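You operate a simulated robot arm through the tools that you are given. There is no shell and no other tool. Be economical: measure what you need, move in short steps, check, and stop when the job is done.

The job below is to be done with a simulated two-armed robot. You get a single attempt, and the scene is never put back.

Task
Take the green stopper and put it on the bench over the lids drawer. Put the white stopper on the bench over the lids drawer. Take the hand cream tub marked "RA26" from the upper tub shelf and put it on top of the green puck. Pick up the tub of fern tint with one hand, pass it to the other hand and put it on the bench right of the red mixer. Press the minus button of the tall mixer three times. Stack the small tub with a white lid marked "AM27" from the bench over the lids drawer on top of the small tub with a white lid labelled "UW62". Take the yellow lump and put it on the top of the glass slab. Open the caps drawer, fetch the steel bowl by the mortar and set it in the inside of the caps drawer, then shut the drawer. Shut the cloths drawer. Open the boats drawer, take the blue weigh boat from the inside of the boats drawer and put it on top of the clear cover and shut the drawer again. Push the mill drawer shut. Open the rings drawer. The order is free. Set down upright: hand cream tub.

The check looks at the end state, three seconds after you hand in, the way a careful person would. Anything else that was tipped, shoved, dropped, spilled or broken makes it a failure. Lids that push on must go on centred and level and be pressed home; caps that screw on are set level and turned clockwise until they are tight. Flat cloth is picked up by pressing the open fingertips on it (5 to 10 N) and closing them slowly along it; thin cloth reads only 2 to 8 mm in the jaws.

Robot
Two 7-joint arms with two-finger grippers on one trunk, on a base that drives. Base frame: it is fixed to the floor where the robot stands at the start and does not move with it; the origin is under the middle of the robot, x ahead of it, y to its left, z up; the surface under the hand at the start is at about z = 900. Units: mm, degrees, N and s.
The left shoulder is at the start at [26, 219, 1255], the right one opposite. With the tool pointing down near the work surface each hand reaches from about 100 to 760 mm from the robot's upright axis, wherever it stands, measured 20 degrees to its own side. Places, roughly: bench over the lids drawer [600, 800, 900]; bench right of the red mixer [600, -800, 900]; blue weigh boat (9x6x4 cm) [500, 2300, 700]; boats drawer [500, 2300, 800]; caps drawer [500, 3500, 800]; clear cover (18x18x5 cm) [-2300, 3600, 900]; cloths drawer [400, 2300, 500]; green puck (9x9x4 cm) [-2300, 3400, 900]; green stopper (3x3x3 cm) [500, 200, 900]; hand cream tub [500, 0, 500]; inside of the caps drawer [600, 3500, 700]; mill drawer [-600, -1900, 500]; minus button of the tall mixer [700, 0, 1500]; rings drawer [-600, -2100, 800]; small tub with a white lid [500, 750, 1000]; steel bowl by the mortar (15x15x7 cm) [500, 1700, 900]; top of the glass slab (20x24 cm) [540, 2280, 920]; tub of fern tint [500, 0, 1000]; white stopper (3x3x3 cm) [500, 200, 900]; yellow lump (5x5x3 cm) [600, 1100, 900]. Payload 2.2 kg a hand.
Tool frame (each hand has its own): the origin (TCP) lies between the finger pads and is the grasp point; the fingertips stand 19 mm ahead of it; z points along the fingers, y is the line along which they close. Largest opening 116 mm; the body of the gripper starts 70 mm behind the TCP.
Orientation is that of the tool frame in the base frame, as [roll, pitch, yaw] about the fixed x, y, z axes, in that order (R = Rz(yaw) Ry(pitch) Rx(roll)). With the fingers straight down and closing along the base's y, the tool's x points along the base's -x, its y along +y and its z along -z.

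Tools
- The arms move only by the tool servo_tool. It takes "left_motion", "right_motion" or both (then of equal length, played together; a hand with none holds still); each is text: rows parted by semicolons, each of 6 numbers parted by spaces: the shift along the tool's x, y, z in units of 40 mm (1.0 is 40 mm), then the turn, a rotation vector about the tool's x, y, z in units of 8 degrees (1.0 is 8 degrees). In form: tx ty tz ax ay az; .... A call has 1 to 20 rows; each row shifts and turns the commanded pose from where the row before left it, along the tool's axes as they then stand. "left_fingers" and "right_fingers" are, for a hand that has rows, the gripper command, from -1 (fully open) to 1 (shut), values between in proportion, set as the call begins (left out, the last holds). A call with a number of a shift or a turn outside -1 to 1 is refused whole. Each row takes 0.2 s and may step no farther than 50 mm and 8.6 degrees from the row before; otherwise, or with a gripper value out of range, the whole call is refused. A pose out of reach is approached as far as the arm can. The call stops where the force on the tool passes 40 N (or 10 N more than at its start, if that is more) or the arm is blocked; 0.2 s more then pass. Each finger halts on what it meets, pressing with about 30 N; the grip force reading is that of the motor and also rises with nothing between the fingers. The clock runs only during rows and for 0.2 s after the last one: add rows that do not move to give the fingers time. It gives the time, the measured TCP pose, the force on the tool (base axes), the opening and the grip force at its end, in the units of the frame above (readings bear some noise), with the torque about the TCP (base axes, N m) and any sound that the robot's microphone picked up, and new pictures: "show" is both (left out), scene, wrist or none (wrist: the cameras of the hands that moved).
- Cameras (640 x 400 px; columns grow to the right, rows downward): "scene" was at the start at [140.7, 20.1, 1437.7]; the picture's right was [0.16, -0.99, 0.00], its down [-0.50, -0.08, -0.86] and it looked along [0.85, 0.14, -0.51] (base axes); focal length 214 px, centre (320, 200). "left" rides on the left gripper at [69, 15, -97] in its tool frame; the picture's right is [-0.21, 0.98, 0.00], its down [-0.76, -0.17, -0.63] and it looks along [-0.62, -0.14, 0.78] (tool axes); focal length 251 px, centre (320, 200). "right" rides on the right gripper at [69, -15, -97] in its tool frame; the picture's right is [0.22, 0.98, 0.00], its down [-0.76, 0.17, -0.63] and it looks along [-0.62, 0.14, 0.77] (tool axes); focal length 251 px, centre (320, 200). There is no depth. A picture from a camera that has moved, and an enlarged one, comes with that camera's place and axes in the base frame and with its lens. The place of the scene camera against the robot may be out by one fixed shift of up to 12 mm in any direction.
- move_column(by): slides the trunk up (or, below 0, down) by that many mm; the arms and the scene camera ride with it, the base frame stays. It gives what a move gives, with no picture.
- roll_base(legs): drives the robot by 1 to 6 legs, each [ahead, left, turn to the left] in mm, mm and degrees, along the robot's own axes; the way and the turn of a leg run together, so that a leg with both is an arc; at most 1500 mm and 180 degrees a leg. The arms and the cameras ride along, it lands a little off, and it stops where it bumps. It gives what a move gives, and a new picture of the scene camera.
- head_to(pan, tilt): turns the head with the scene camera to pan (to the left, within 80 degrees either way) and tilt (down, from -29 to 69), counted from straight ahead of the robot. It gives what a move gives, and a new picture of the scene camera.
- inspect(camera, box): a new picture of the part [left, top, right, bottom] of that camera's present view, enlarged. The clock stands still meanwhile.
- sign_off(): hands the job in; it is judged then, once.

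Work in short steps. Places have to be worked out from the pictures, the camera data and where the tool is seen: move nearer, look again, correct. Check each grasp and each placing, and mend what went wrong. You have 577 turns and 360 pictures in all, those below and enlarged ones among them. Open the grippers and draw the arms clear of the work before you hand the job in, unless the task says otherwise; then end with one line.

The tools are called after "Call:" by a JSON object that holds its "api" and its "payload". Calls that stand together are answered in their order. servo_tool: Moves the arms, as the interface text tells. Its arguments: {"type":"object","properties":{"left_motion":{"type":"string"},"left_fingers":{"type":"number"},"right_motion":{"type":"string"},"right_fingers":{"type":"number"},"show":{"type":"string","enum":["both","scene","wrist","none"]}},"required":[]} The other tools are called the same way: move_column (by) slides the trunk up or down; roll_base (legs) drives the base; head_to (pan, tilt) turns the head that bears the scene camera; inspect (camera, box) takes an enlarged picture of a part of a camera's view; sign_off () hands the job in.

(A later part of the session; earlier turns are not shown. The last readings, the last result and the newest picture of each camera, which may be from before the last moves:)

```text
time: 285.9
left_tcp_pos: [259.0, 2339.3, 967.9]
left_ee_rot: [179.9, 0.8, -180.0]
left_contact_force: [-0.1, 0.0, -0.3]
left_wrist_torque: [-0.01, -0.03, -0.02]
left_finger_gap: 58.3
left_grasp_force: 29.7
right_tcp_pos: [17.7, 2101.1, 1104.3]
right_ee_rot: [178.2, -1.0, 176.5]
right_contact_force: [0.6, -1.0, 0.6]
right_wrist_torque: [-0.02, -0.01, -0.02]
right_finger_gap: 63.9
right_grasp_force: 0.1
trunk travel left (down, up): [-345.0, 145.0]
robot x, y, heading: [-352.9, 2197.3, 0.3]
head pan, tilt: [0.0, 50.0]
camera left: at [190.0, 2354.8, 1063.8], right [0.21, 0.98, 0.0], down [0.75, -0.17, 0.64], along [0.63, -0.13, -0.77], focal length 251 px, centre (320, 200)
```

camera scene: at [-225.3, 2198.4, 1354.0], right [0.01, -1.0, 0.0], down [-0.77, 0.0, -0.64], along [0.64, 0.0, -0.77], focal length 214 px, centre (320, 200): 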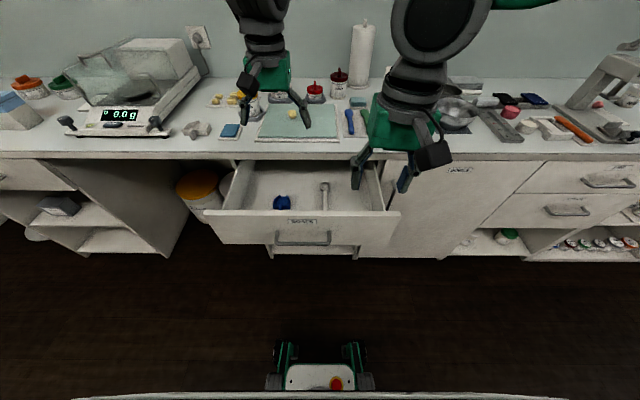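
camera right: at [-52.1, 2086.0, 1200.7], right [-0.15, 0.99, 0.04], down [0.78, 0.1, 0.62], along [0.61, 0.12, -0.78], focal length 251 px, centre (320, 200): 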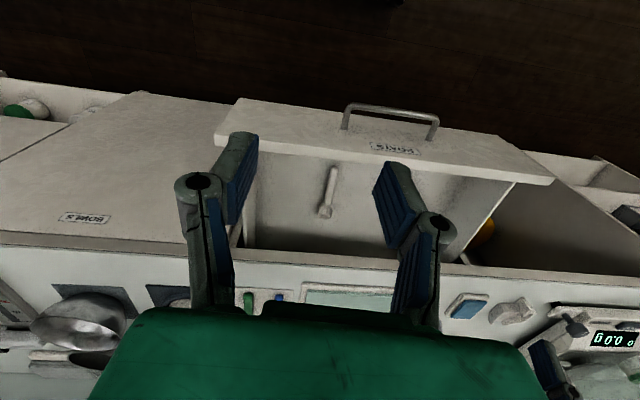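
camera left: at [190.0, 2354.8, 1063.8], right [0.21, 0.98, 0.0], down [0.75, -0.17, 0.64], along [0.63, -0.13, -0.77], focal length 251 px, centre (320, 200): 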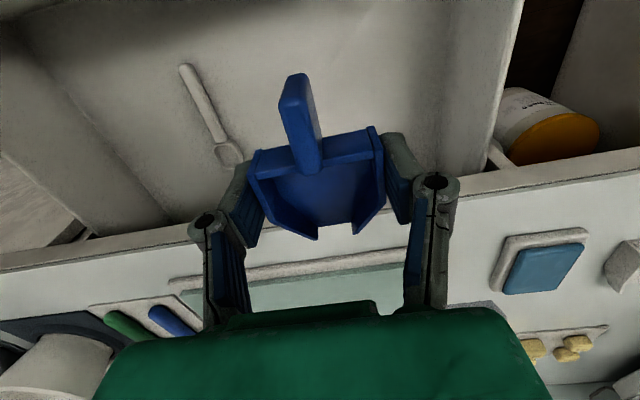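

Boat held. Raise the left hand and draw it back; the right hand, tilted 45°, goes before the boats drawer front at z≈840 to push it shut.

Call:
{"api": "servo_tool", "payload": {"left_motion": "0.5 0.2 -0.8 0 0 0;0.5 0.2 -0.8 0 0 0;0.5 0.2 -0.8 0 0 0;0.5 0.2 -0.8 0 0 0;0.5 0.2 -0.6 0 0 0;0.5 0 0 0 0 0", "right_motion": "0 0 0 0 -1 0.1;0 0 0 0 -1 0.1;0 0 0 0 -1 0.1;0 0 0 0 -1 0;0 0 0 0 -1 0;0 0 0 0 -0.6 0", "right_fingers": 1, "show": "none"}}

Call:
{"api": "servo_tool", "payload": {"right_motion": "0.53 0.53 0.75 0 0 0;0.53 0.53 0.75 0 0 0;0.53 0.53 0.75 0 0 0;0.53 0.53 0.75 0 0 0;0.53 0.53 0.75 0 0 0;0.53 0.53 0.75 0 0 0;0.5 0.5 0.5 0 0 0;0 0 0 0 0 0", "show": "both"}}

```text
time: 287.3
left_tcp_pos: [137.3, 2380.0, 1120.2]
left_ee_rot: [179.9, 0.8, 180.0]
left_contact_force: [-0.1, -0.6, 0.2]
left_wrist_torque: [0.04, -0.04, 0.02]
left_finger_gap: 58.5
left_grasp_force: 29.6
right_tcp_pos: [16.0, 2102.2, 1104.3]
right_ee_rot: [176.9, 43.8, 172.0]
right_contact_force: [-0.1, 0.3, 0.5]
right_wrist_torque: [-0.02, -0.01, 0.02]
right_finger_gap: 0.2
right_grasp_force: 28.3
trunk travel left (down, up): [-345.0, 145.0]
robot x, y, heading: [-353.1, 2196.5, 0.4]
head pan, tilt: [0.0, 50.0]
```

```text
time: 289.1
left_tcp_pos: [136.2, 2380.6, 1119.0]
left_ee_rot: [180.0, 0.8, -180.0]
left_contact_force: [-0.6, -1.1, 0.3]
left_wrist_torque: [-0.01, 0.0, -0.01]
left_finger_gap: 58.7
left_grasp_force: 30.1
right_tcp_pos: [61.4, 2257.2, 862.2]
right_ee_rot: [177.0, 43.8, 172.0]
right_contact_force: [0.5, 0.4, -1.0]
right_wrist_torque: [0.02, 0.01, 0.0]
right_finger_gap: 0.0
right_grasp_force: 28.4
trunk travel left (down, up): [-345.0, 145.0]
robot x, y, heading: [-352.7, 2201.6, 0.4]
head pan, tilt: [0.0, 50.0]
camera scene: at [-225.7, 2201.8, 1354.1], right [0.01, -1.0, 0.0], down [-0.77, -0.01, -0.64], along [0.64, 0.0, -0.77], focal length 214 px, centre (320, 200)
camera right: at [-55.1, 2251.8, 882.8], right [-0.05, 0.99, -0.11], down [0.12, 0.12, 0.99], along [0.99, 0.04, -0.13], focal length 251 px, centre (320, 200)
```

scene: 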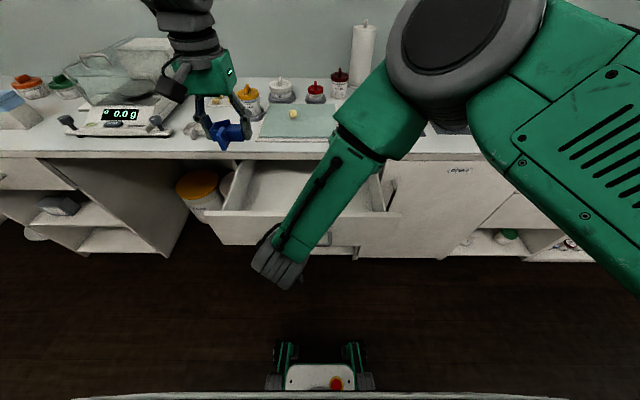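
right: 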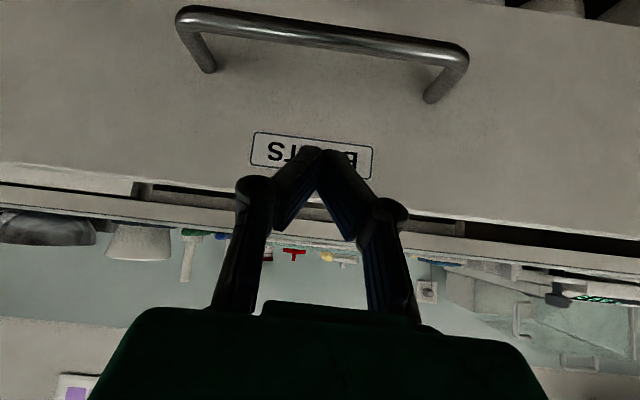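

Fingertips are on the label height. Push forward with the arm.

Call:
{"api": "servo_tool", "payload": {"right_motion": "0.18 0 0.18 0 0 0;-0.45 0 0.45 0 0 0;-0.45 0 0.45 0 0 0;-0.45 0 0.45 0 0 0;-0.45 0 0.45 0 0 0;-0.45 0 0.45 0 0 0;-0.45 0 0.45 0 0 0;-0.45 0 0.45 0 0 0;-0.45 0 0.45 0 0 0;-0.45 0 0.45 0 0 0", "show": "scene"}}

```text
time: 291.3
left_tcp_pos: [138.0, 2380.6, 1118.0]
left_ee_rot: [180.0, 0.7, 180.0]
left_contact_force: [-0.2, 0.5, -0.1]
left_wrist_torque: [-0.03, -0.03, 0.01]
left_finger_gap: 58.2
left_grasp_force: 29.8
right_tcp_pos: [291.4, 2233.5, 847.4]
right_ee_rot: [177.0, 43.7, 172.0]
right_contact_force: [0.1, -0.1, -0.4]
right_wrist_torque: [-0.01, -0.01, 0.01]
right_finger_gap: 0.0
right_grasp_force: 28.3
trunk travel left (down, up): [-345.0, 145.0]
robot x, y, heading: [-350.9, 2201.5, 0.2]
head pan, tilt: [0.0, 50.0]
camera scene: at [-223.7, 2201.1, 1353.8], right [0.01, -1.0, 0.0], down [-0.77, -0.01, -0.64], along [0.64, 0.0, -0.77], focal length 214 px, centre (320, 200)
```

scene: 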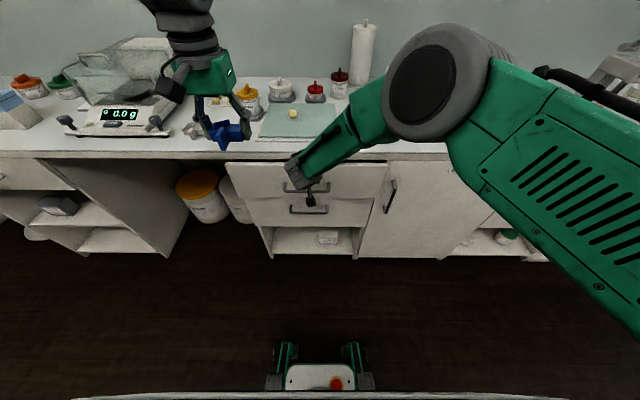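

Call:
{"api": "servo_tool", "payload": {"right_motion": "-0.4 0 0.4 0 0 0;-0.35 0 0.35 0 0 0;-0.15 0 0.15 0 0 0;-0.15 0 0.15 0 0 0;-0.15 0 0.15 0 0 0", "show": "scene"}}

Call:
{"api": "inspect", "payload": {"camera": "scene", "box": [200, 140, 420, 270]}}

```text
time: 292.2
left_tcp_pos: [132.2, 2379.7, 1120.3]
left_ee_rot: [179.9, 0.9, -180.0]
left_contact_force: [0.1, -0.2, -0.3]
left_wrist_torque: [-0.06, 0.03, 0.01]
left_finger_gap: 58.2
left_grasp_force: 29.8
right_tcp_pos: [334.8, 2230.4, 844.1]
right_ee_rot: [177.1, 43.1, 172.2]
right_contact_force: [-20.1, -3.4, 11.0]
right_wrist_torque: [0.03, -0.14, 0.05]
right_finger_gap: 0.0
right_grasp_force: 29.1
trunk travel left (down, up): [-345.0, 145.0]
robot x, y, heading: [-352.9, 2197.0, 0.2]
head pan, tilt: [0.0, 50.0]
stopped in row 4 (right hand): the force on the tool passed its limit at 47 N (the readings are from after the stop); the commanded pose is now the measured one
camera scene: at [-228.4, 2199.1, 1354.4], right [0.01, -1.0, 0.0], down [-0.77, 0.0, -0.64], along [0.64, 0.0, -0.77], focal length 214 px, centre (320, 200)
```

scene: 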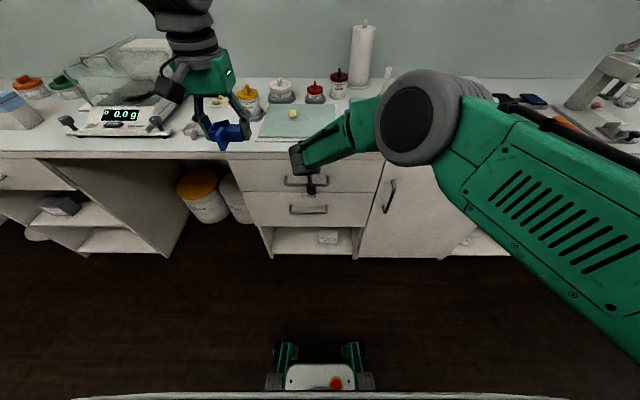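

```text
2.91 times, centred on (310, 205) of scene
camera zoom: at [-228.4, 2199.1, 1354.4], right [0.01, -1.0, 0.0], down [-0.77, 0.0, -0.64], along [0.64, 0.0, -0.77], focal length 624 px, centre (349, 186)
```

zoom: 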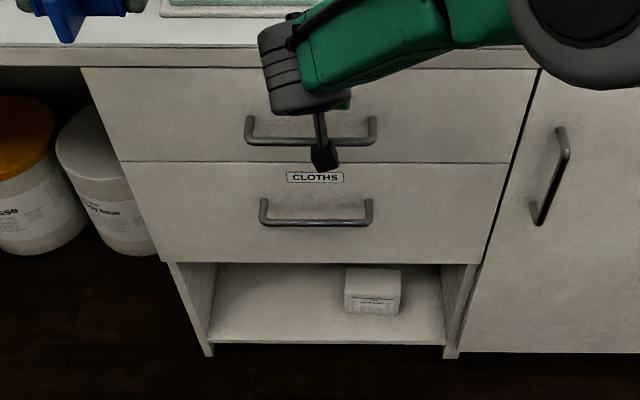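

Boats drawer is shut. Retract the right hand and level it, then look toward the other side of the room.

Call:
{"api": "servo_tool", "payload": {"right_motion": "0 0 -1 0 0 0;0 0 -1 0 0 0;0 0 -1 0 0 0;0 0 -1 0 0 0;0 -0.5 -1 0 0 0;0 -0.5 -1 0 0 0;0 -0.5 0 0 1 0;0 -0.5 0 0 1 0;0 -0.5 0 0 1 0;0 0 0 0 1 0;0 0 0 0 1 0;0 0 0 0 0.5 0", "show": "none"}}

Call:
{"api": "roll_base", "payload": {"legs": [[-150, 0, 0], [0, 0, 90]]}}

Call:
{"api": "head_to", "payload": {"pan": 45, "tilt": 25}}

```text
time: 293.6
left_tcp_pos: [130.6, 2380.0, 1121.8]
left_ee_rot: [179.9, 1.1, 180.0]
left_contact_force: [1.0, -0.3, -0.4]
left_wrist_torque: [0.01, -0.05, 0.0]
left_finger_gap: 58.4
left_grasp_force: 30.5
right_tcp_pos: [129.4, 2190.1, 899.3]
right_ee_rot: [178.4, 29.8, 170.5]
right_contact_force: [0.2, 0.9, 0.0]
right_wrist_torque: [-0.01, 0.0, -0.02]
right_finger_gap: 0.2
right_grasp_force: 28.9
trunk travel left (down, up): [-345.0, 145.0]
robot x, y, heading: [-352.3, 2200.2, 0.2]
head pan, tilt: [0.0, 50.0]
stopped in row 6 (right hand): the arm was blocked; the commanded pose is now the measured one
```

```text
time: 298.8
left_tcp_pos: [-675.7, 2682.8, 1122.2]
left_ee_rot: [-180.0, 1.0, -91.1]
left_contact_force: [0.4, 1.2, -0.2]
left_wrist_torque: [0.01, 0.0, -0.01]
left_finger_gap: 58.5
left_grasp_force: 30.4
right_tcp_pos: [-487.1, 2680.0, 903.3]
right_ee_rot: [178.2, 29.9, -100.4]
right_contact_force: [0.2, -0.1, 0.5]
right_wrist_torque: [0.02, -0.02, -0.02]
right_finger_gap: 0.1
right_grasp_force: 28.9
trunk travel left (down, up): [-345.0, 145.0]
robot x, y, heading: [-501.1, 2196.3, 89.1]
head pan, tilt: [0.0, 50.0]
camera scene: at [-494.3, 2318.3, 1354.0], right [1.0, -0.01, 0.0], down [-0.01, -0.77, -0.64], along [0.01, 0.64, -0.77], focal length 214 px, centre (320, 200)
```

scene: 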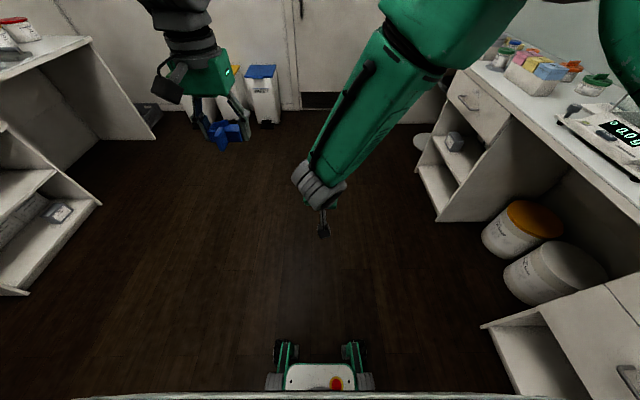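

```text
time: 299.9
left_tcp_pos: [-677.4, 2680.3, 1123.4]
left_ee_rot: [-179.9, 1.3, -91.0]
left_contact_force: [0.5, -0.3, 0.2]
left_wrist_torque: [-0.02, -0.01, 0.01]
left_finger_gap: 58.4
left_grasp_force: 30.3
right_tcp_pos: [-487.7, 2676.5, 904.4]
right_ee_rot: [178.0, 30.1, -100.6]
right_contact_force: [-1.0, 0.3, -0.4]
right_wrist_torque: [0.03, 0.0, 0.04]
right_finger_gap: 0.0
right_grasp_force: 28.7
trunk travel left (down, up): [-345.0, 145.0]
robot x, y, heading: [-501.2, 2196.8, 89.4]
head pan, tilt: [45.0, 25.0]
camera scene: at [-559.9, 2307.4, 1391.4], right [0.72, 0.7, 0.0], down [0.3, -0.31, -0.9], along [-0.63, 0.65, -0.43], focal length 214 px, centre (320, 200)
```

scene: 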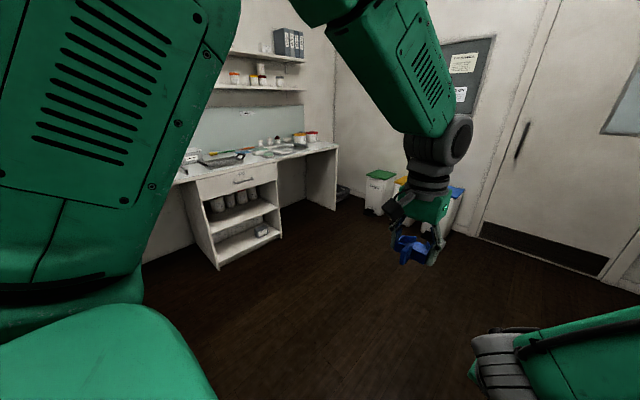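

The other bench faces +x. Level and raise the right hand, then drive ahead 1430, turn left and approach.

Call:
{"api": "servo_tool", "payload": {"right_motion": "0 0 0 0 1 0;0 0 0 0 1 0;0 0 0 0 1 0;0 0 0 0 0.75 0;0 -0.2 -1 0 0 0;0 -0.2 -1 0 0 0;0 -0.2 -1 0 0 0;0 -0.2 -1 0 0 0;0 -0.2 -1 0 0 0;0 0 0 0 0 0", "show": "none"}}

Call:
{"api": "roll_base", "payload": {"legs": [[1440, 0, 0], [0, 0, 90], [800, 0, 0]]}}

Call:
{"api": "head_to", "payload": {"pan": 0, "tilt": 30}}

```text
time: 302.1
left_tcp_pos: [-676.0, 2681.3, 1123.3]
left_ee_rot: [179.9, 1.1, -91.1]
left_contact_force: [-0.1, 0.9, -0.2]
left_wrist_torque: [0.01, 0.03, -0.02]
left_finger_gap: 58.5
left_grasp_force: 30.4
right_tcp_pos: [-441.3, 2667.9, 1102.7]
right_ee_rot: [178.4, 0.0, -99.5]
right_contact_force: [-0.7, -0.8, -0.2]
right_wrist_torque: [0.0, 0.02, -0.01]
right_finger_gap: 0.0
right_grasp_force: 28.1
trunk travel left (down, up): [-345.0, 145.0]
robot x, y, heading: [-500.2, 2196.5, 89.5]
head pan, tilt: [45.0, 25.0]
```

```text
time: 316.9
left_tcp_pos: [-1794.9, 3415.6, 1123.5]
left_ee_rot: [-180.0, 1.3, 0.8]
left_contact_force: [-0.5, 0.0, -0.7]
left_wrist_torque: [-0.02, -0.01, 0.0]
left_finger_gap: 58.5
left_grasp_force: 30.0
right_tcp_pos: [-1789.9, 3648.9, 1104.0]
right_ee_rot: [178.3, 0.1, -7.7]
right_contact_force: [-1.0, -0.1, 0.4]
right_wrist_torque: [0.02, 0.0, -0.03]
right_finger_gap: 0.1
right_grasp_force: 28.2
trunk travel left (down, up): [-345.0, 145.0]
robot x, y, heading: [-1313.6, 3600.8, -178.8]
head pan, tilt: [45.0, 25.0]
camera scene: at [-1416.5, 3537.3, 1391.6], right [-0.72, 0.69, 0.0], down [0.3, 0.31, -0.91], along [-0.63, -0.65, -0.43], focal length 214 px, centre (320, 200)
```

scene: 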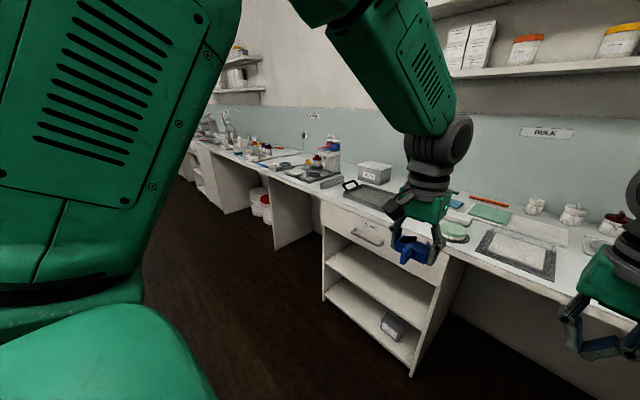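

```text
time: 318.0
left_tcp_pos: [-1792.0, 3416.1, 1125.1]
left_ee_rot: [179.9, 1.4, 0.8]
left_contact_force: [-0.1, 0.7, -0.4]
left_wrist_torque: [-0.02, 0.0, -0.01]
left_finger_gap: 58.3
left_grasp_force: 30.0
right_tcp_pos: [-1786.6, 3648.4, 1104.7]
right_ee_rot: [178.3, 0.2, -7.7]
right_contact_force: [0.5, 0.1, 0.1]
right_wrist_torque: [0.01, -0.02, -0.01]
right_finger_gap: 0.0
right_grasp_force: 28.2
trunk travel left (down, up): [-345.0, 145.0]
robot x, y, heading: [-1312.1, 3601.9, -178.9]
head pan, tilt: [0.0, 30.0]
camera scene: at [-1443.7, 3602.2, 1383.5], right [-0.02, 1.0, 0.0], down [0.5, 0.01, -0.86], along [-0.86, -0.02, -0.5], focal length 214 px, centre (320, 200)
```

scene: 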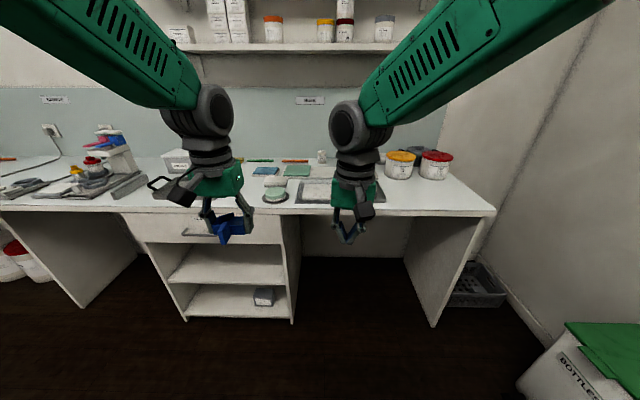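

Call:
{"api": "servo_tool", "payload": {"right_motion": "0 -1 -0.5 0 0 0;0 -1 -0.5 0 0 0;0 -1 -0.5 0 0 0;0 -1 0 0 0 0;0 -1 0 0 0 0;0 0 0 0 0 0", "show": "none"}}

Call:
{"api": "inspect", "payload": {"camera": "scene", "box": [180, 130, 420, 230]}}

```text
time: 319.4
left_tcp_pos: [-1791.1, 3417.0, 1124.7]
left_ee_rot: [179.9, 1.4, 0.7]
left_contact_force: [0.1, -0.9, -0.1]
left_wrist_torque: [-0.03, 0.01, 0.04]
left_finger_gap: 58.5
left_grasp_force: 30.2
right_tcp_pos: [-1756.4, 3851.5, 1161.5]
right_ee_rot: [178.2, 0.2, -7.8]
right_contact_force: [1.0, -0.6, 0.3]
right_wrist_torque: [0.01, 0.01, 0.0]
right_finger_gap: 0.0
right_grasp_force: 28.3
trunk travel left (down, up): [-345.0, 145.0]
robot x, y, heading: [-1318.2, 3602.6, -179.0]
head pan, tilt: [0.0, 30.0]
```

```text
2.67 times, centred on (300, 180) of scene
camera zoom: at [-1443.3, 3604.6, 1383.5], right [-0.02, 1.0, 0.0], down [0.5, 0.01, -0.86], along [-0.86, -0.02, -0.5], focal length 572 px, centre (373, 253)
```

zoom: 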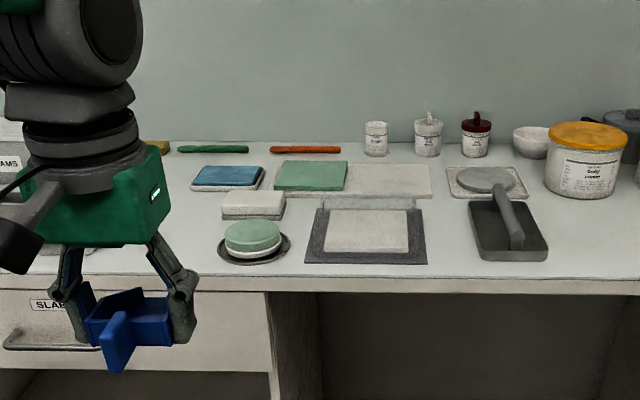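

Cover centre ≈[-2300,3572], puck ≈[-2261,3387]. Drive ahead 420.

Call:
{"api": "roll_base", "payload": {"legs": [[0, 0, -1], [420, 0, 0]]}}

Call:
{"api": "head_to", "payload": {"pan": 0, "tilt": 45}}

Call:
{"api": "inspect", "payload": {"camera": "left", "box": [0, 0, 640, 400]}}

```text
time: 322.3
left_tcp_pos: [-2211.1, 3421.7, 1124.6]
left_ee_rot: [-180.0, 1.4, -0.2]
left_contact_force: [-0.6, -0.6, -0.1]
left_wrist_torque: [0.01, 0.01, 0.0]
left_finger_gap: 58.4
left_grasp_force: 30.1
right_tcp_pos: [-2169.4, 3855.6, 1160.9]
right_ee_rot: [178.2, 0.3, -8.7]
right_contact_force: [-0.6, 0.1, -0.1]
right_wrist_torque: [-0.04, -0.01, -0.04]
right_finger_gap: 0.0
right_grasp_force: 28.1
trunk travel left (down, up): [-345.0, 145.0]
robot x, y, heading: [-1734.4, 3606.1, -179.9]
head pan, tilt: [0.0, 30.0]
camera scene: at [-1858.4, 3604.2, 1383.7], right [0.0, 1.0, 0.0], down [0.5, 0.0, -0.86], along [-0.86, 0.0, -0.5], focal length 214 px, centre (320, 200)
```

scene: 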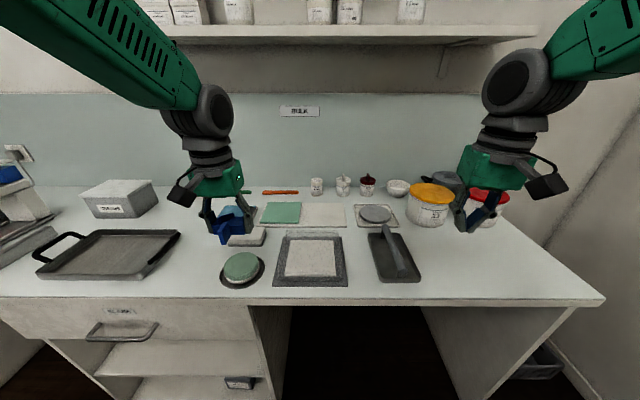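

```text
time: 323.1
left_tcp_pos: [-2209.6, 3422.5, 1125.7]
left_ee_rot: [179.8, 1.5, -0.2]
left_contact_force: [-0.4, 0.4, -0.7]
left_wrist_torque: [-0.01, -0.03, -0.01]
left_finger_gap: 58.2
left_grasp_force: 29.6
right_tcp_pos: [-2167.5, 3855.9, 1162.6]
right_ee_rot: [178.3, 0.5, -8.7]
right_contact_force: [-1.2, 0.2, -0.5]
right_wrist_torque: [0.0, 0.0, 0.0]
right_finger_gap: 0.0
right_grasp_force: 28.5
trunk travel left (down, up): [-345.0, 145.0]
robot x, y, heading: [-1732.6, 3603.1, -179.9]
head pan, tilt: [0.0, 45.0]
camera scene: at [-1850.5, 3604.8, 1361.0], right [0.0, 1.0, 0.0], down [0.71, 0.0, -0.7], along [-0.7, 0.0, -0.71], focal length 214 px, centre (320, 200)
```

scene: 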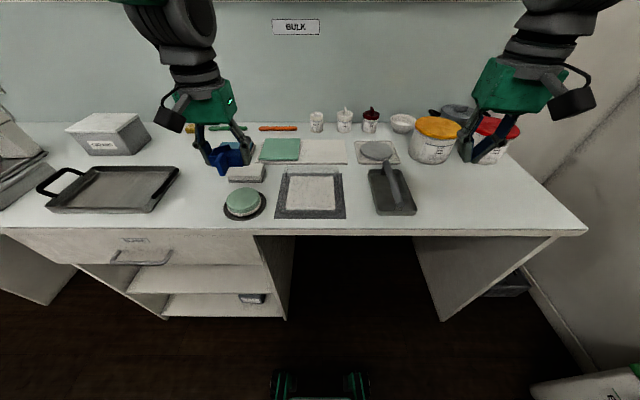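

```text
1.00 times, centred on (320, 200) of left (not enlarged: the box is as wide or as high as the picture)
camera zoom: at [-2137.8, 3408.6, 1219.5], right [-0.22, -0.98, 0.01], down [-0.74, 0.17, 0.65], along [-0.64, 0.14, -0.76], focal length 251 px, centre (320, 200)
```

zoom: 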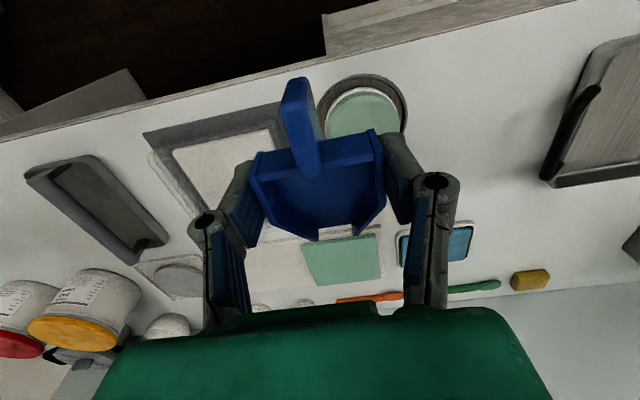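

Call:
{"api": "inspect", "payload": {"camera": "scene", "box": [200, 130, 420, 240]}}

```text
2.91 times, centred on (310, 185) of scene
camera zoom: at [-1850.5, 3604.8, 1361.0], right [0.0, 1.0, 0.0], down [0.71, 0.0, -0.7], along [-0.7, 0.0, -0.71], focal length 624 px, centre (349, 244)
```

zoom: 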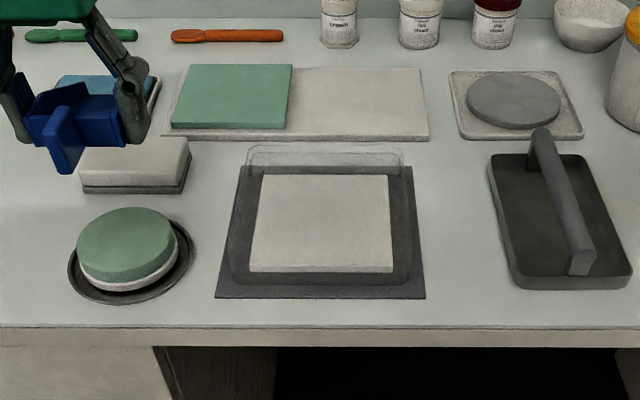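

Cover top centre ≈[-2300,3580,950]. Move the boat above it and lower near.

Call:
{"api": "servo_tool", "payload": {"left_motion": "-0.45 -0.98 0 0 0 0;-0.45 -0.98 0 0 0 0;-0.45 -0.98 0 0 0 0;-0.5 -0.98 0 0 0 0;0 0 1 0 0 0;0 0 1 0 0 0;0 0 1 0 0 0;0 0 0.3 0 0 0;0 0 0 0 0 0", "show": "both"}}

Call:
{"api": "inspect", "payload": {"camera": "scene", "box": [200, 130, 420, 240]}}

```text
time: 325.1
left_tcp_pos: [-2295.8, 3570.1, 1000.0]
left_ee_rot: [-178.3, 1.4, 1.8]
left_contact_force: [0.4, -0.1, 0.0]
left_wrist_torque: [0.01, -0.01, 0.03]
left_finger_gap: 58.4
left_grasp_force: 29.9
right_tcp_pos: [-2168.2, 3857.8, 1161.7]
right_ee_rot: [178.3, 0.4, -8.7]
right_contact_force: [0.0, -0.6, 0.1]
right_wrist_torque: [-0.01, -0.02, 0.0]
right_finger_gap: 0.0
right_grasp_force: 28.4
trunk travel left (down, up): [-345.0, 145.0]
robot x, y, heading: [-1734.5, 3604.1, -179.8]
head pan, tilt: [0.0, 45.0]
camera scene: at [-1850.6, 3606.6, 1360.9], right [0.0, 1.0, 0.0], down [0.71, 0.0, -0.7], along [-0.7, 0.0, -0.71], focal length 214 px, centre (320, 200)
camera left: at [-2223.1, 3555.3, 1094.5], right [-0.19, -0.98, -0.02], down [-0.74, 0.12, 0.66], along [-0.64, 0.14, -0.75], focal length 251 px, centre (320, 200)
```

scene: 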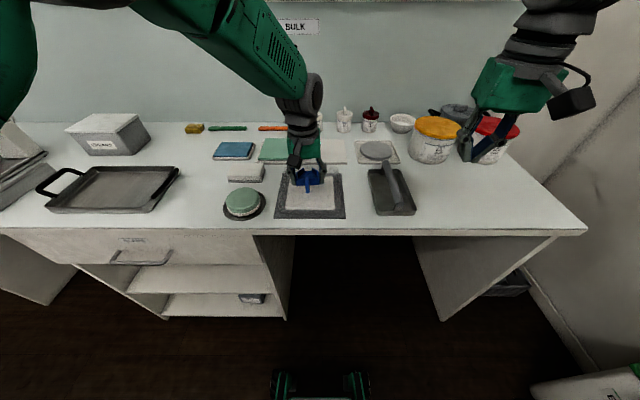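
left: 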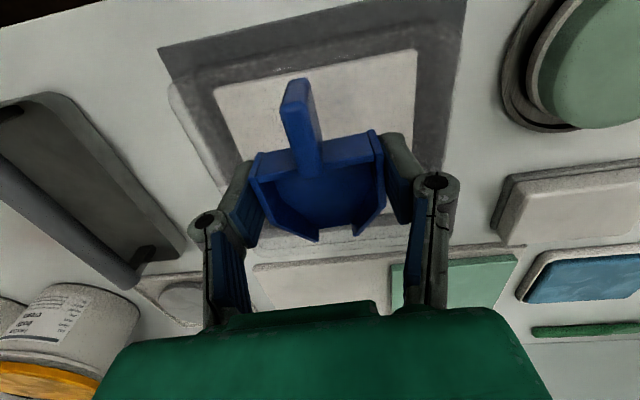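

```text
2.91 times, centred on (310, 185) of scene
camera zoom: at [-1850.6, 3606.6, 1360.9], right [0.0, 1.0, 0.0], down [0.71, 0.0, -0.7], along [-0.7, 0.0, -0.71], focal length 624 px, centre (349, 244)
```

zoom: 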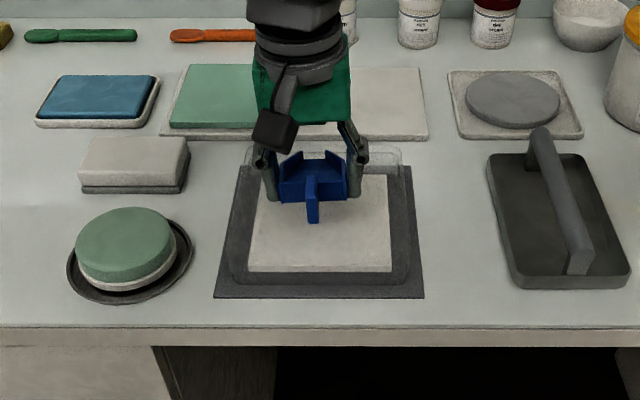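

Shift back 14 mm and right 8 mm, level, then lower gently.

Call:
{"api": "servo_tool", "payload": {"left_motion": "0.36 -0.2 0 -0.2 0 0.2;0 0 0.5 0 0 0;0 0 0 0 0 0", "show": "none"}}

Call:
{"api": "servo_tool", "payload": {"left_motion": "0 0 0.12 0 0 0;0 0 0 0 0 0", "show": "none"}}

```text
time: 325.9
left_tcp_pos: [-2279.9, 3576.6, 979.2]
left_ee_rot: [179.8, 1.6, 0.1]
left_contact_force: [-0.2, -0.2, 0.4]
left_wrist_torque: [-0.01, 0.01, 0.04]
left_finger_gap: 58.6
left_grasp_force: 29.3
right_tcp_pos: [-2166.0, 3856.2, 1161.6]
right_ee_rot: [178.2, 0.3, -8.7]
right_contact_force: [-0.9, -0.9, -0.1]
right_wrist_torque: [-0.01, 0.0, 0.02]
right_finger_gap: 0.0
right_grasp_force: 28.4
trunk travel left (down, up): [-345.0, 145.0]
robot x, y, heading: [-1732.3, 3602.0, -179.7]
head pan, tilt: [0.0, 45.0]
```

```text
time: 326.5
left_tcp_pos: [-2280.7, 3578.0, 979.0]
left_ee_rot: [179.8, 1.7, -0.1]
left_contact_force: [-0.2, -1.0, -0.8]
left_wrist_torque: [0.02, -0.04, -0.01]
left_finger_gap: 58.2
left_grasp_force: 30.2
right_tcp_pos: [-2168.0, 3855.8, 1161.8]
right_ee_rot: [178.3, 0.3, -8.7]
right_contact_force: [0.4, 0.3, 0.7]
right_wrist_torque: [0.03, 0.02, 0.02]
right_finger_gap: 0.0
right_grasp_force: 28.8
trunk travel left (down, up): [-345.0, 145.0]
robot x, y, heading: [-1736.0, 3605.3, -179.7]
head pan, tilt: [0.0, 45.0]
```

Call:
{"api": "servo_tool", "payload": {"left_motion": "0 0 0.1 0 0 0;0 0 0 0 0 0", "show": "none"}}

Call:
{"api": "servo_tool", "payload": {"left_motion": "0 0 0.1 0 0 0;0 0 0 0 0 0", "show": "wrist"}}

```text
time: 327.1
left_tcp_pos: [-2281.4, 3578.3, 973.2]
left_ee_rot: [179.7, 1.4, 0.1]
left_contact_force: [-0.1, 0.6, -0.4]
left_wrist_torque: [0.01, 0.0, 0.01]
left_finger_gap: 58.7
left_grasp_force: 30.1
right_tcp_pos: [-2167.7, 3855.8, 1160.9]
right_ee_rot: [178.3, 0.4, -8.7]
right_contact_force: [-0.4, 0.9, -0.7]
right_wrist_torque: [-0.01, 0.0, 0.03]
right_finger_gap: 0.1
right_grasp_force: 28.4
trunk travel left (down, up): [-345.0, 145.0]
robot x, y, heading: [-1732.9, 3604.2, -179.9]
head pan, tilt: [0.0, 45.0]
```

```text
time: 327.7
left_tcp_pos: [-2280.4, 3578.5, 967.9]
left_ee_rot: [179.7, 1.6, -0.1]
left_contact_force: [-0.2, 0.1, 1.0]
left_wrist_torque: [0.04, 0.01, -0.04]
left_finger_gap: 58.5
left_grasp_force: 29.7
right_tcp_pos: [-2167.1, 3855.9, 1161.6]
right_ee_rot: [178.2, 0.4, -8.7]
right_contact_force: [-0.1, -0.2, 0.5]
right_wrist_torque: [-0.01, 0.02, -0.02]
right_finger_gap: 0.0
right_grasp_force: 28.8
trunk travel left (down, up): [-345.0, 145.0]
robot x, y, heading: [-1734.1, 3598.4, -179.6]
head pan, tilt: [0.0, 45.0]
camera left: at [-2208.5, 3563.8, 1062.0], right [-0.22, -0.98, 0.01], down [-0.74, 0.17, 0.65], along [-0.64, 0.13, -0.76], focal length 251 px, centre (320, 200)
```

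left: 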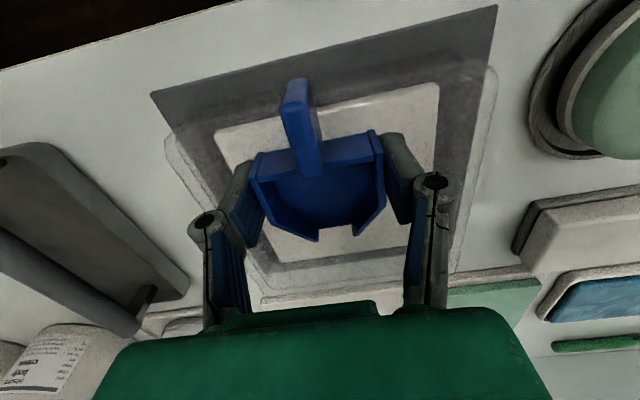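

Call:
{"api": "servo_tool", "payload": {"left_motion": "0 0 0.08 0 0 0;0 0 0 0 0 0", "show": "none"}}

Call:
{"api": "servo_tool", "payload": {"left_motion": "0 0 0.06 0 0 0;0 0 0 0 0 0", "show": "none"}}

```text
time: 328.3
left_tcp_pos: [-2279.6, 3578.3, 965.6]
left_ee_rot: [179.6, 1.8, -0.1]
left_contact_force: [-1.4, 1.4, 12.5]
left_wrist_torque: [0.46, -0.11, -0.01]
left_finger_gap: 58.2
left_grasp_force: 30.3
right_tcp_pos: [-2167.8, 3857.4, 1162.1]
right_ee_rot: [178.2, 0.4, -8.6]
right_contact_force: [0.3, 0.2, -0.4]
right_wrist_torque: [-0.01, 0.0, -0.01]
right_finger_gap: 0.2
right_grasp_force: 28.2
trunk travel left (down, up): [-345.0, 145.0]
robot x, y, heading: [-1731.4, 3603.0, -180.0]
head pan, tilt: [0.0, 45.0]
```

```text
time: 328.9
left_tcp_pos: [-2280.0, 3578.2, 965.4]
left_ee_rot: [179.5, 1.8, -0.2]
left_contact_force: [-1.1, 2.4, 29.0]
left_wrist_torque: [1.01, -0.3, -0.01]
left_finger_gap: 58.7
left_grasp_force: 29.5
right_tcp_pos: [-2165.6, 3856.7, 1163.8]
right_ee_rot: [178.2, 0.6, -8.7]
right_contact_force: [-0.7, -0.2, 0.1]
right_wrist_torque: [0.0, 0.02, -0.01]
right_finger_gap: 0.0
right_grasp_force: 28.7
trunk travel left (down, up): [-345.0, 145.0]
robot x, y, heading: [-1732.7, 3605.6, -179.9]
head pan, tilt: [0.0, 45.0]
```

Solid contact. Ease up ~3 mm, open moderately, and lift away.

Call:
{"api": "servo_tool", "payload": {"left_motion": "0 0 -0.1 0 0 0;0 0 0 0 0 0", "show": "none"}}

Call:
{"api": "servo_tool", "payload": {"left_motion": "0 0 0 0 0 0;0 0 0 0 0 0", "left_fingers": -0.4, "show": "none"}}

Call:
{"api": "servo_tool", "payload": {"left_motion": "0 0 -1 0 0 0;0 0 -1 0 0 0;0 0 -1 0 0 0;0 0 -1 0 0 0;0 0 0 0 0 0", "show": "wrist"}}

```text
time: 329.5
left_tcp_pos: [-2279.6, 3577.8, 965.5]
left_ee_rot: [179.3, 1.7, -0.1]
left_contact_force: [-9.0, 2.8, 34.9]
left_wrist_torque: [1.24, -0.2, 0.43]
left_finger_gap: 58.5
left_grasp_force: 29.3
right_tcp_pos: [-2166.6, 3856.6, 1162.4]
right_ee_rot: [178.2, 0.5, -8.7]
right_contact_force: [1.1, -0.1, 0.7]
right_wrist_torque: [0.01, 0.0, -0.04]
right_finger_gap: 0.0
right_grasp_force: 28.6
trunk travel left (down, up): [-345.0, 145.0]
robot x, y, heading: [-1735.8, 3604.3, -179.6]
head pan, tilt: [0.0, 45.0]
```

```text
time: 330.1
left_tcp_pos: [-2275.6, 3576.8, 962.7]
left_ee_rot: [179.3, 1.1, -0.2]
left_contact_force: [2.4, -1.1, 6.1]
left_wrist_torque: [-0.09, -0.04, -0.01]
left_finger_gap: 82.8
left_grasp_force: 0.1
right_tcp_pos: [-2167.2, 3855.6, 1161.1]
right_ee_rot: [178.1, 0.5, -8.8]
right_contact_force: [0.7, 0.0, 0.7]
right_wrist_torque: [0.01, 0.03, 0.0]
right_finger_gap: 0.2
right_grasp_force: 29.0
trunk travel left (down, up): [-345.0, 145.0]
robot x, y, heading: [-1732.5, 3601.8, -179.8]
head pan, tilt: [0.0, 45.0]
```

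```text
time: 331.1
left_tcp_pos: [-2252.3, 3578.5, 1038.6]
left_ee_rot: [179.5, -7.2, -0.1]
left_contact_force: [0.2, 0.8, 0.5]
left_wrist_torque: [0.01, 0.05, -0.01]
left_finger_gap: 81.3
left_grasp_force: 0.0
right_tcp_pos: [-2163.0, 3855.4, 1163.1]
right_ee_rot: [178.3, 0.6, -8.7]
right_contact_force: [0.2, 0.1, 0.0]
right_wrist_torque: [-0.01, 0.02, 0.01]
right_finger_gap: 0.2
right_grasp_force: 27.8
trunk travel left (down, up): [-345.0, 145.0]
robot x, y, heading: [-1734.9, 3602.3, -179.8]
head pan, tilt: [0.0, 45.0]
stopped in row 4 (left hand): the arm was blocked; the commanded pose is now the measured one
camera left: at [-2196.1, 3564.5, 1141.3], right [-0.22, -0.98, -0.02], down [-0.83, 0.17, 0.53], along [-0.52, 0.13, -0.85], focal length 251 px, centre (320, 200)
```

left: 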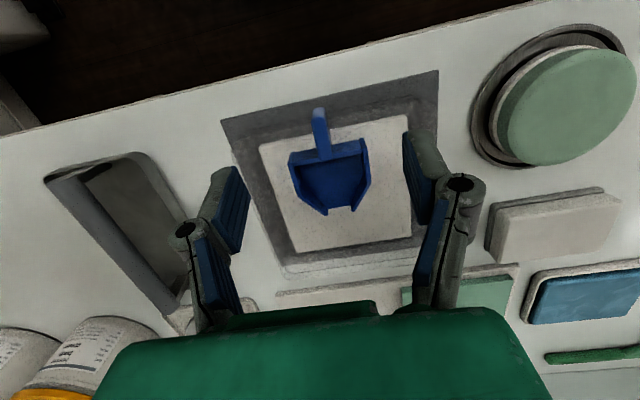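

Call:
{"api": "inspect", "payload": {"camera": "scene", "box": [180, 100, 440, 240]}}

```text
2.46 times, centred on (310, 170) of scene
camera zoom: at [-1849.9, 3605.8, 1361.0], right [0.0, 1.0, 0.0], down [0.71, 0.0, -0.7], along [-0.7, 0.0, -0.71], focal length 528 px, centre (345, 274)
```

zoom: 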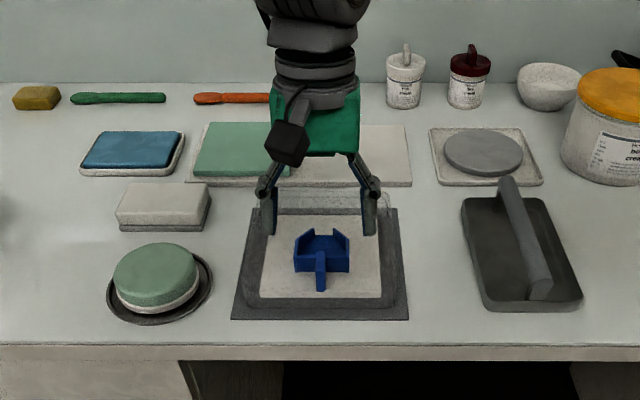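

The boat rests centrally on the cover. Draw the left hand back and level it, then back away and go to the caps drawer at y≈3500 on the first bench.

Call:
{"api": "servo_tool", "payload": {"left_motion": "0.8 0.3 -0.4 0 -0.45 0;0.8 0.3 -0.4 0 -0.45 0;0.5 0.3 -0.4 0 0 0;0 0.3 -0.4 0 0 0;0 0 0 0 0 0", "left_fingers": -1, "show": "none"}}

Call:
{"api": "roll_base", "payload": {"legs": [[-500, 0, 0], [0, 0, 180], [750, 0, 0]]}}

```text
time: 332.3
left_tcp_pos: [-2171.2, 3529.7, 1108.1]
left_ee_rot: [179.5, 0.2, -0.5]
left_contact_force: [0.1, -0.7, 0.7]
left_wrist_torque: [0.02, 0.0, 0.02]
left_finger_gap: 115.9
left_grasp_force: 0.0
right_tcp_pos: [-2163.7, 3855.0, 1163.8]
right_ee_rot: [178.3, 0.5, -8.7]
right_contact_force: [0.4, 0.3, 0.6]
right_wrist_torque: [-0.04, 0.0, 0.03]
right_finger_gap: 0.1
right_grasp_force: 28.0
trunk travel left (down, up): [-345.0, 145.0]
robot x, y, heading: [-1736.1, 3603.7, -179.9]
head pan, tilt: [0.0, 45.0]
```

```text
time: 346.3
left_tcp_pos: [-39.6, 3730.2, 1107.3]
left_ee_rot: [179.4, 0.0, -177.8]
left_contact_force: [0.0, 0.4, 0.0]
left_wrist_torque: [0.0, -0.01, -0.01]
left_finger_gap: 116.1
left_grasp_force: 0.0
right_tcp_pos: [-33.0, 3405.4, 1163.5]
right_ee_rot: [178.2, 0.5, 173.8]
right_contact_force: [-0.8, 0.1, 0.2]
right_wrist_torque: [0.0, -0.01, -0.01]
right_finger_gap: 0.2
right_grasp_force: 28.9
trunk travel left (down, up): [-345.0, 145.0]
robot x, y, heading: [-476.6, 3640.0, 2.6]
head pan, tilt: [0.0, 45.0]
camera scene: at [-344.5, 3644.3, 1361.0], right [0.05, -1.0, 0.0], down [-0.71, -0.03, -0.71], along [0.7, 0.03, -0.71], focal length 214 px, centre (320, 200)
```

scene: 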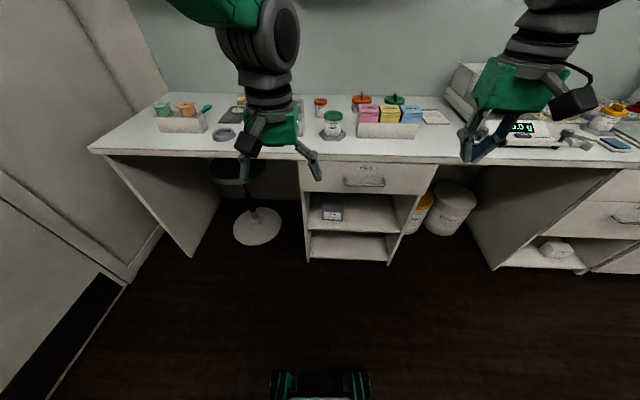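

Caps drawer handle ≈[322,3493,793]. Position the robot as I did for the boats drawer (x≈−352, y≈3443, heading 0).

Call:
{"api": "roll_base", "payload": {"legs": [[0, 0, -92.6], [200, 0, 0], [0, 0, 90], [125, 0, 0]]}}

Call:
{"api": "servo_tool", "payload": {"right_motion": "0.5 1 0 0 -1 -0.2;0.5 1 0 0 -1 -0.2;0.5 1 0 0 -1 -0.2;0 0.2 0 0 -1 -0.2;0 0 0 0 -1 0;0 0 0 0 0 0", "left_motion": "0.3 0 0 0 0 0;0.3 0 0 0 0 0;0.3 0 0 0 0 0;0 0 0 0 0 0;0 0 0 0 0 0;0 0 0 0 0 0", "right_fingers": 0.1, "show": "none"}}

```text
time: 356.6
left_tcp_pos: [88.8, 3527.0, 1107.8]
left_ee_rot: [179.5, 0.3, -179.0]
left_contact_force: [-0.4, 0.1, -0.2]
left_wrist_torque: [0.01, 0.0, -0.01]
left_finger_gap: 115.8
left_grasp_force: 0.0
right_tcp_pos: [88.4, 3204.2, 1164.7]
right_ee_rot: [178.3, 0.7, 172.7]
right_contact_force: [0.6, -0.4, -0.9]
right_wrist_torque: [0.0, 0.02, -0.02]
right_finger_gap: 0.2
right_grasp_force: 28.4
trunk travel left (down, up): [-345.0, 145.0]
robot x, y, heading: [-349.0, 3440.7, 1.7]
head pan, tilt: [0.0, 45.0]
camera scene: at [-216.4, 3448.0, 1361.1], right [0.03, -1.0, 0.0], down [-0.71, -0.02, -0.71], along [0.71, 0.02, -0.71], focal length 214 px, centre (320, 200)
```

scene: 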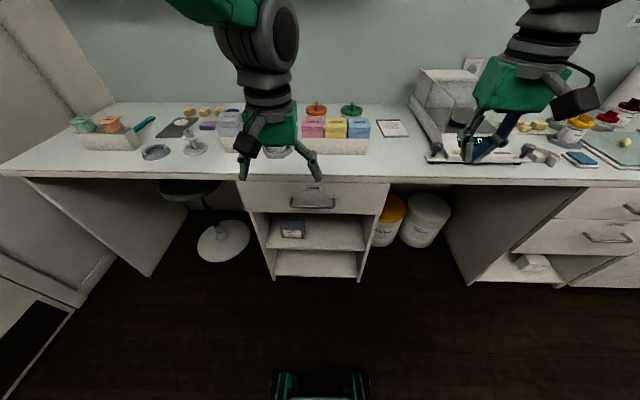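

```text
time: 358.0
left_tcp_pos: [50.6, 3527.8, 1108.5]
left_ee_rot: [179.6, 0.5, -179.0]
left_contact_force: [0.6, -0.9, 0.9]
left_wrist_torque: [0.02, 0.01, 0.02]
left_finger_gap: 116.1
left_grasp_force: 0.0
right_tcp_pos: [40.9, 3338.0, 1158.6]
right_ee_rot: [-179.9, 41.0, 178.8]
right_contact_force: [-0.1, 0.2, -0.2]
right_wrist_torque: [0.01, 0.04, -0.01]
right_finger_gap: 52.2
right_grasp_force: 0.1
trunk travel left (down, up): [-345.0, 145.0]
robot x, y, heading: [-347.6, 3445.6, 1.4]
head pan, tilt: [0.0, 45.0]
```

Retract the left hand a bit more, lower the trunk, and finish turning the right hand forward with fingers closing vertically.

Call:
{"api": "servo_tool", "payload": {"left_motion": "0.5 0.5 0 0 0 0;0.5 0.5 0 0 0 0;0 0.5 0 0 0 0", "show": "none"}}

Call:
{"api": "move_column", "payload": {"by": -330}}

Call:
{"api": "servo_tool", "payload": {"right_motion": "0 0 0.5 0 -1 0;0 0 0.5 0 -1 0;0 0 0.5 0 -1 0;0 0 0 0 -1 0;0 0 0 0 -1 0;0 0 0 0 -1 0;0 0 0 0 -0.15 0;0 0.9 0 0 0 0;0 0.9 0 0 0 0;0 0.9 0 0 0 0;0 0.5 0.6 0 0 0;0 0 0.9 0 0 0;0 0 0.9 0 0 0;0 0 0 0 0 0", "show": "wrist"}}

```text
time: 358.8
left_tcp_pos: [8.8, 3589.6, 1109.1]
left_ee_rot: [179.6, 0.3, -179.1]
left_contact_force: [-0.6, -0.1, -0.2]
left_wrist_torque: [-0.01, 0.0, -0.03]
left_finger_gap: 116.1
left_grasp_force: 0.0
right_tcp_pos: [41.7, 3339.8, 1159.8]
right_ee_rot: [-179.7, 40.9, 178.9]
right_contact_force: [0.1, 0.3, -0.4]
right_wrist_torque: [-0.04, 0.05, -0.07]
right_finger_gap: 52.1
right_grasp_force: 0.1
trunk travel left (down, up): [-345.0, 145.0]
robot x, y, heading: [-344.6, 3444.8, 1.5]
head pan, tilt: [0.0, 45.0]
```

```text
time: 362.0
left_tcp_pos: [7.8, 3587.9, 779.7]
left_ee_rot: [179.5, 0.4, -179.0]
left_contact_force: [0.2, 0.5, 0.3]
left_wrist_torque: [0.01, -0.02, 0.01]
left_finger_gap: 116.0
left_grasp_force: 0.0
right_tcp_pos: [40.1, 3337.8, 829.0]
right_ee_rot: [-179.7, 40.9, 178.8]
right_contact_force: [0.0, 0.3, 0.4]
right_wrist_torque: [0.01, 0.0, 0.0]
right_finger_gap: 52.1
right_grasp_force: 0.2
trunk travel left (down, up): [-15.0, 475.0]
robot x, y, heading: [-343.0, 3442.2, 1.7]
head pan, tilt: [0.0, 45.0]
```

```text
time: 365.2
left_tcp_pos: [5.7, 3589.4, 779.8]
left_ee_rot: [179.5, 0.5, -179.0]
left_contact_force: [-1.0, 0.0, 0.3]
left_wrist_torque: [0.01, 0.0, -0.02]
left_finger_gap: 116.1
left_grasp_force: 0.1
right_tcp_pos: [202.5, 3439.9, 810.3]
right_ee_rot: [92.0, 86.5, 87.3]
right_contact_force: [-0.6, -0.2, -0.8]
right_wrist_torque: [-0.01, 0.01, -0.03]
right_finger_gap: 51.9
right_grasp_force: 0.2
right hand out of reach, approached as far as the arm can: row 5
trunk travel left (down, up): [-15.0, 475.0]
robot x, y, heading: [-349.2, 3446.1, 1.8]
head pan, tilt: [0.0, 45.0]
stopped in row 14 (right hand): the arm was blocked; the commanded pose is now the measured one
camera right: at [105.0, 3435.6, 740.2], right [0.08, 0.98, -0.15], down [-0.62, 0.17, 0.77], along [0.78, 0.03, 0.62], focal length 251 px, centre (320, 200)
```

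right: 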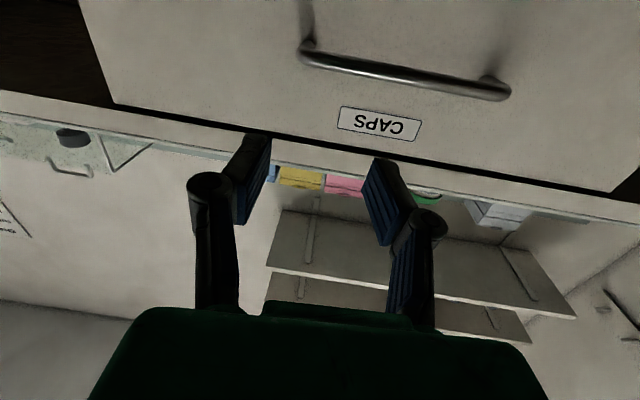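

Handle centre ≈[322,3490,778]. Align and roll the hand.

Call:
{"api": "servo_tool", "payload": {"right_motion": "0.35 0.6 0 0 0 0;0.35 0.6 0 0 0 0;0 0 0 0 0 -1;0 0 0 0 0 -1;0 0 0 0 0 -1;0 0 0 0 0 -1;0 0 0 0 0 -1;0 0 0 0 0 -1;0 0 0 0 0 -1;0 0 0 0 0 -1;0 0 0 0 0 -1;0 0 0 0 0 -1;0 0 0 0 0 -1;0 0 0 0 0 -0.4;0 0 0 0 0 0", "show": "wrist"}}

```text
time: 367.2
left_tcp_pos: [1.6, 3592.0, 779.0]
left_ee_rot: [179.1, 0.2, -179.0]
left_contact_force: [0.6, 20.0, -4.1]
left_wrist_torque: [-0.06, 0.02, 0.05]
left_finger_gap: 103.7
left_grasp_force: 0.0
right_tcp_pos: [220.7, 3464.0, 795.9]
right_ee_rot: [-90.6, 40.6, -98.0]
right_contact_force: [1.0, -0.8, -0.1]
right_wrist_torque: [-0.01, 0.0, 0.03]
right_finger_gap: 52.0
right_grasp_force: 0.0
trunk travel left (down, up): [-15.0, 475.0]
robot x, y, heading: [-344.7, 3443.4, 1.9]
head pan, tilt: [0.0, 45.0]
stopped in row 10 (left hand): the force on the tool passed its limit at 40 N (the readings are from after the stop); the commanded pose is now the measured one
camera right: at [116.3, 3414.5, 762.6], right [0.06, 0.47, -0.88], down [-0.53, 0.76, 0.37], along [0.84, 0.45, 0.29], focal length 251 px, centre (320, 200)
```

right: 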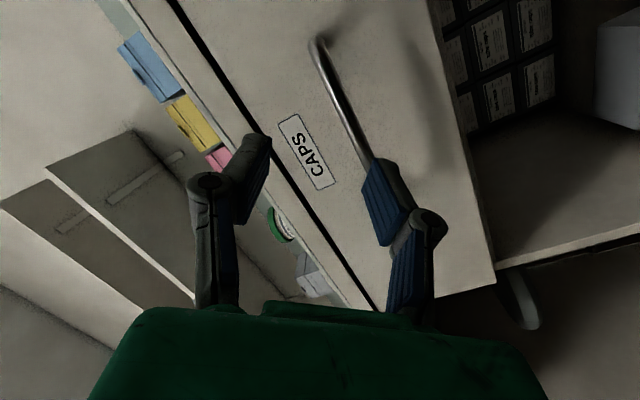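

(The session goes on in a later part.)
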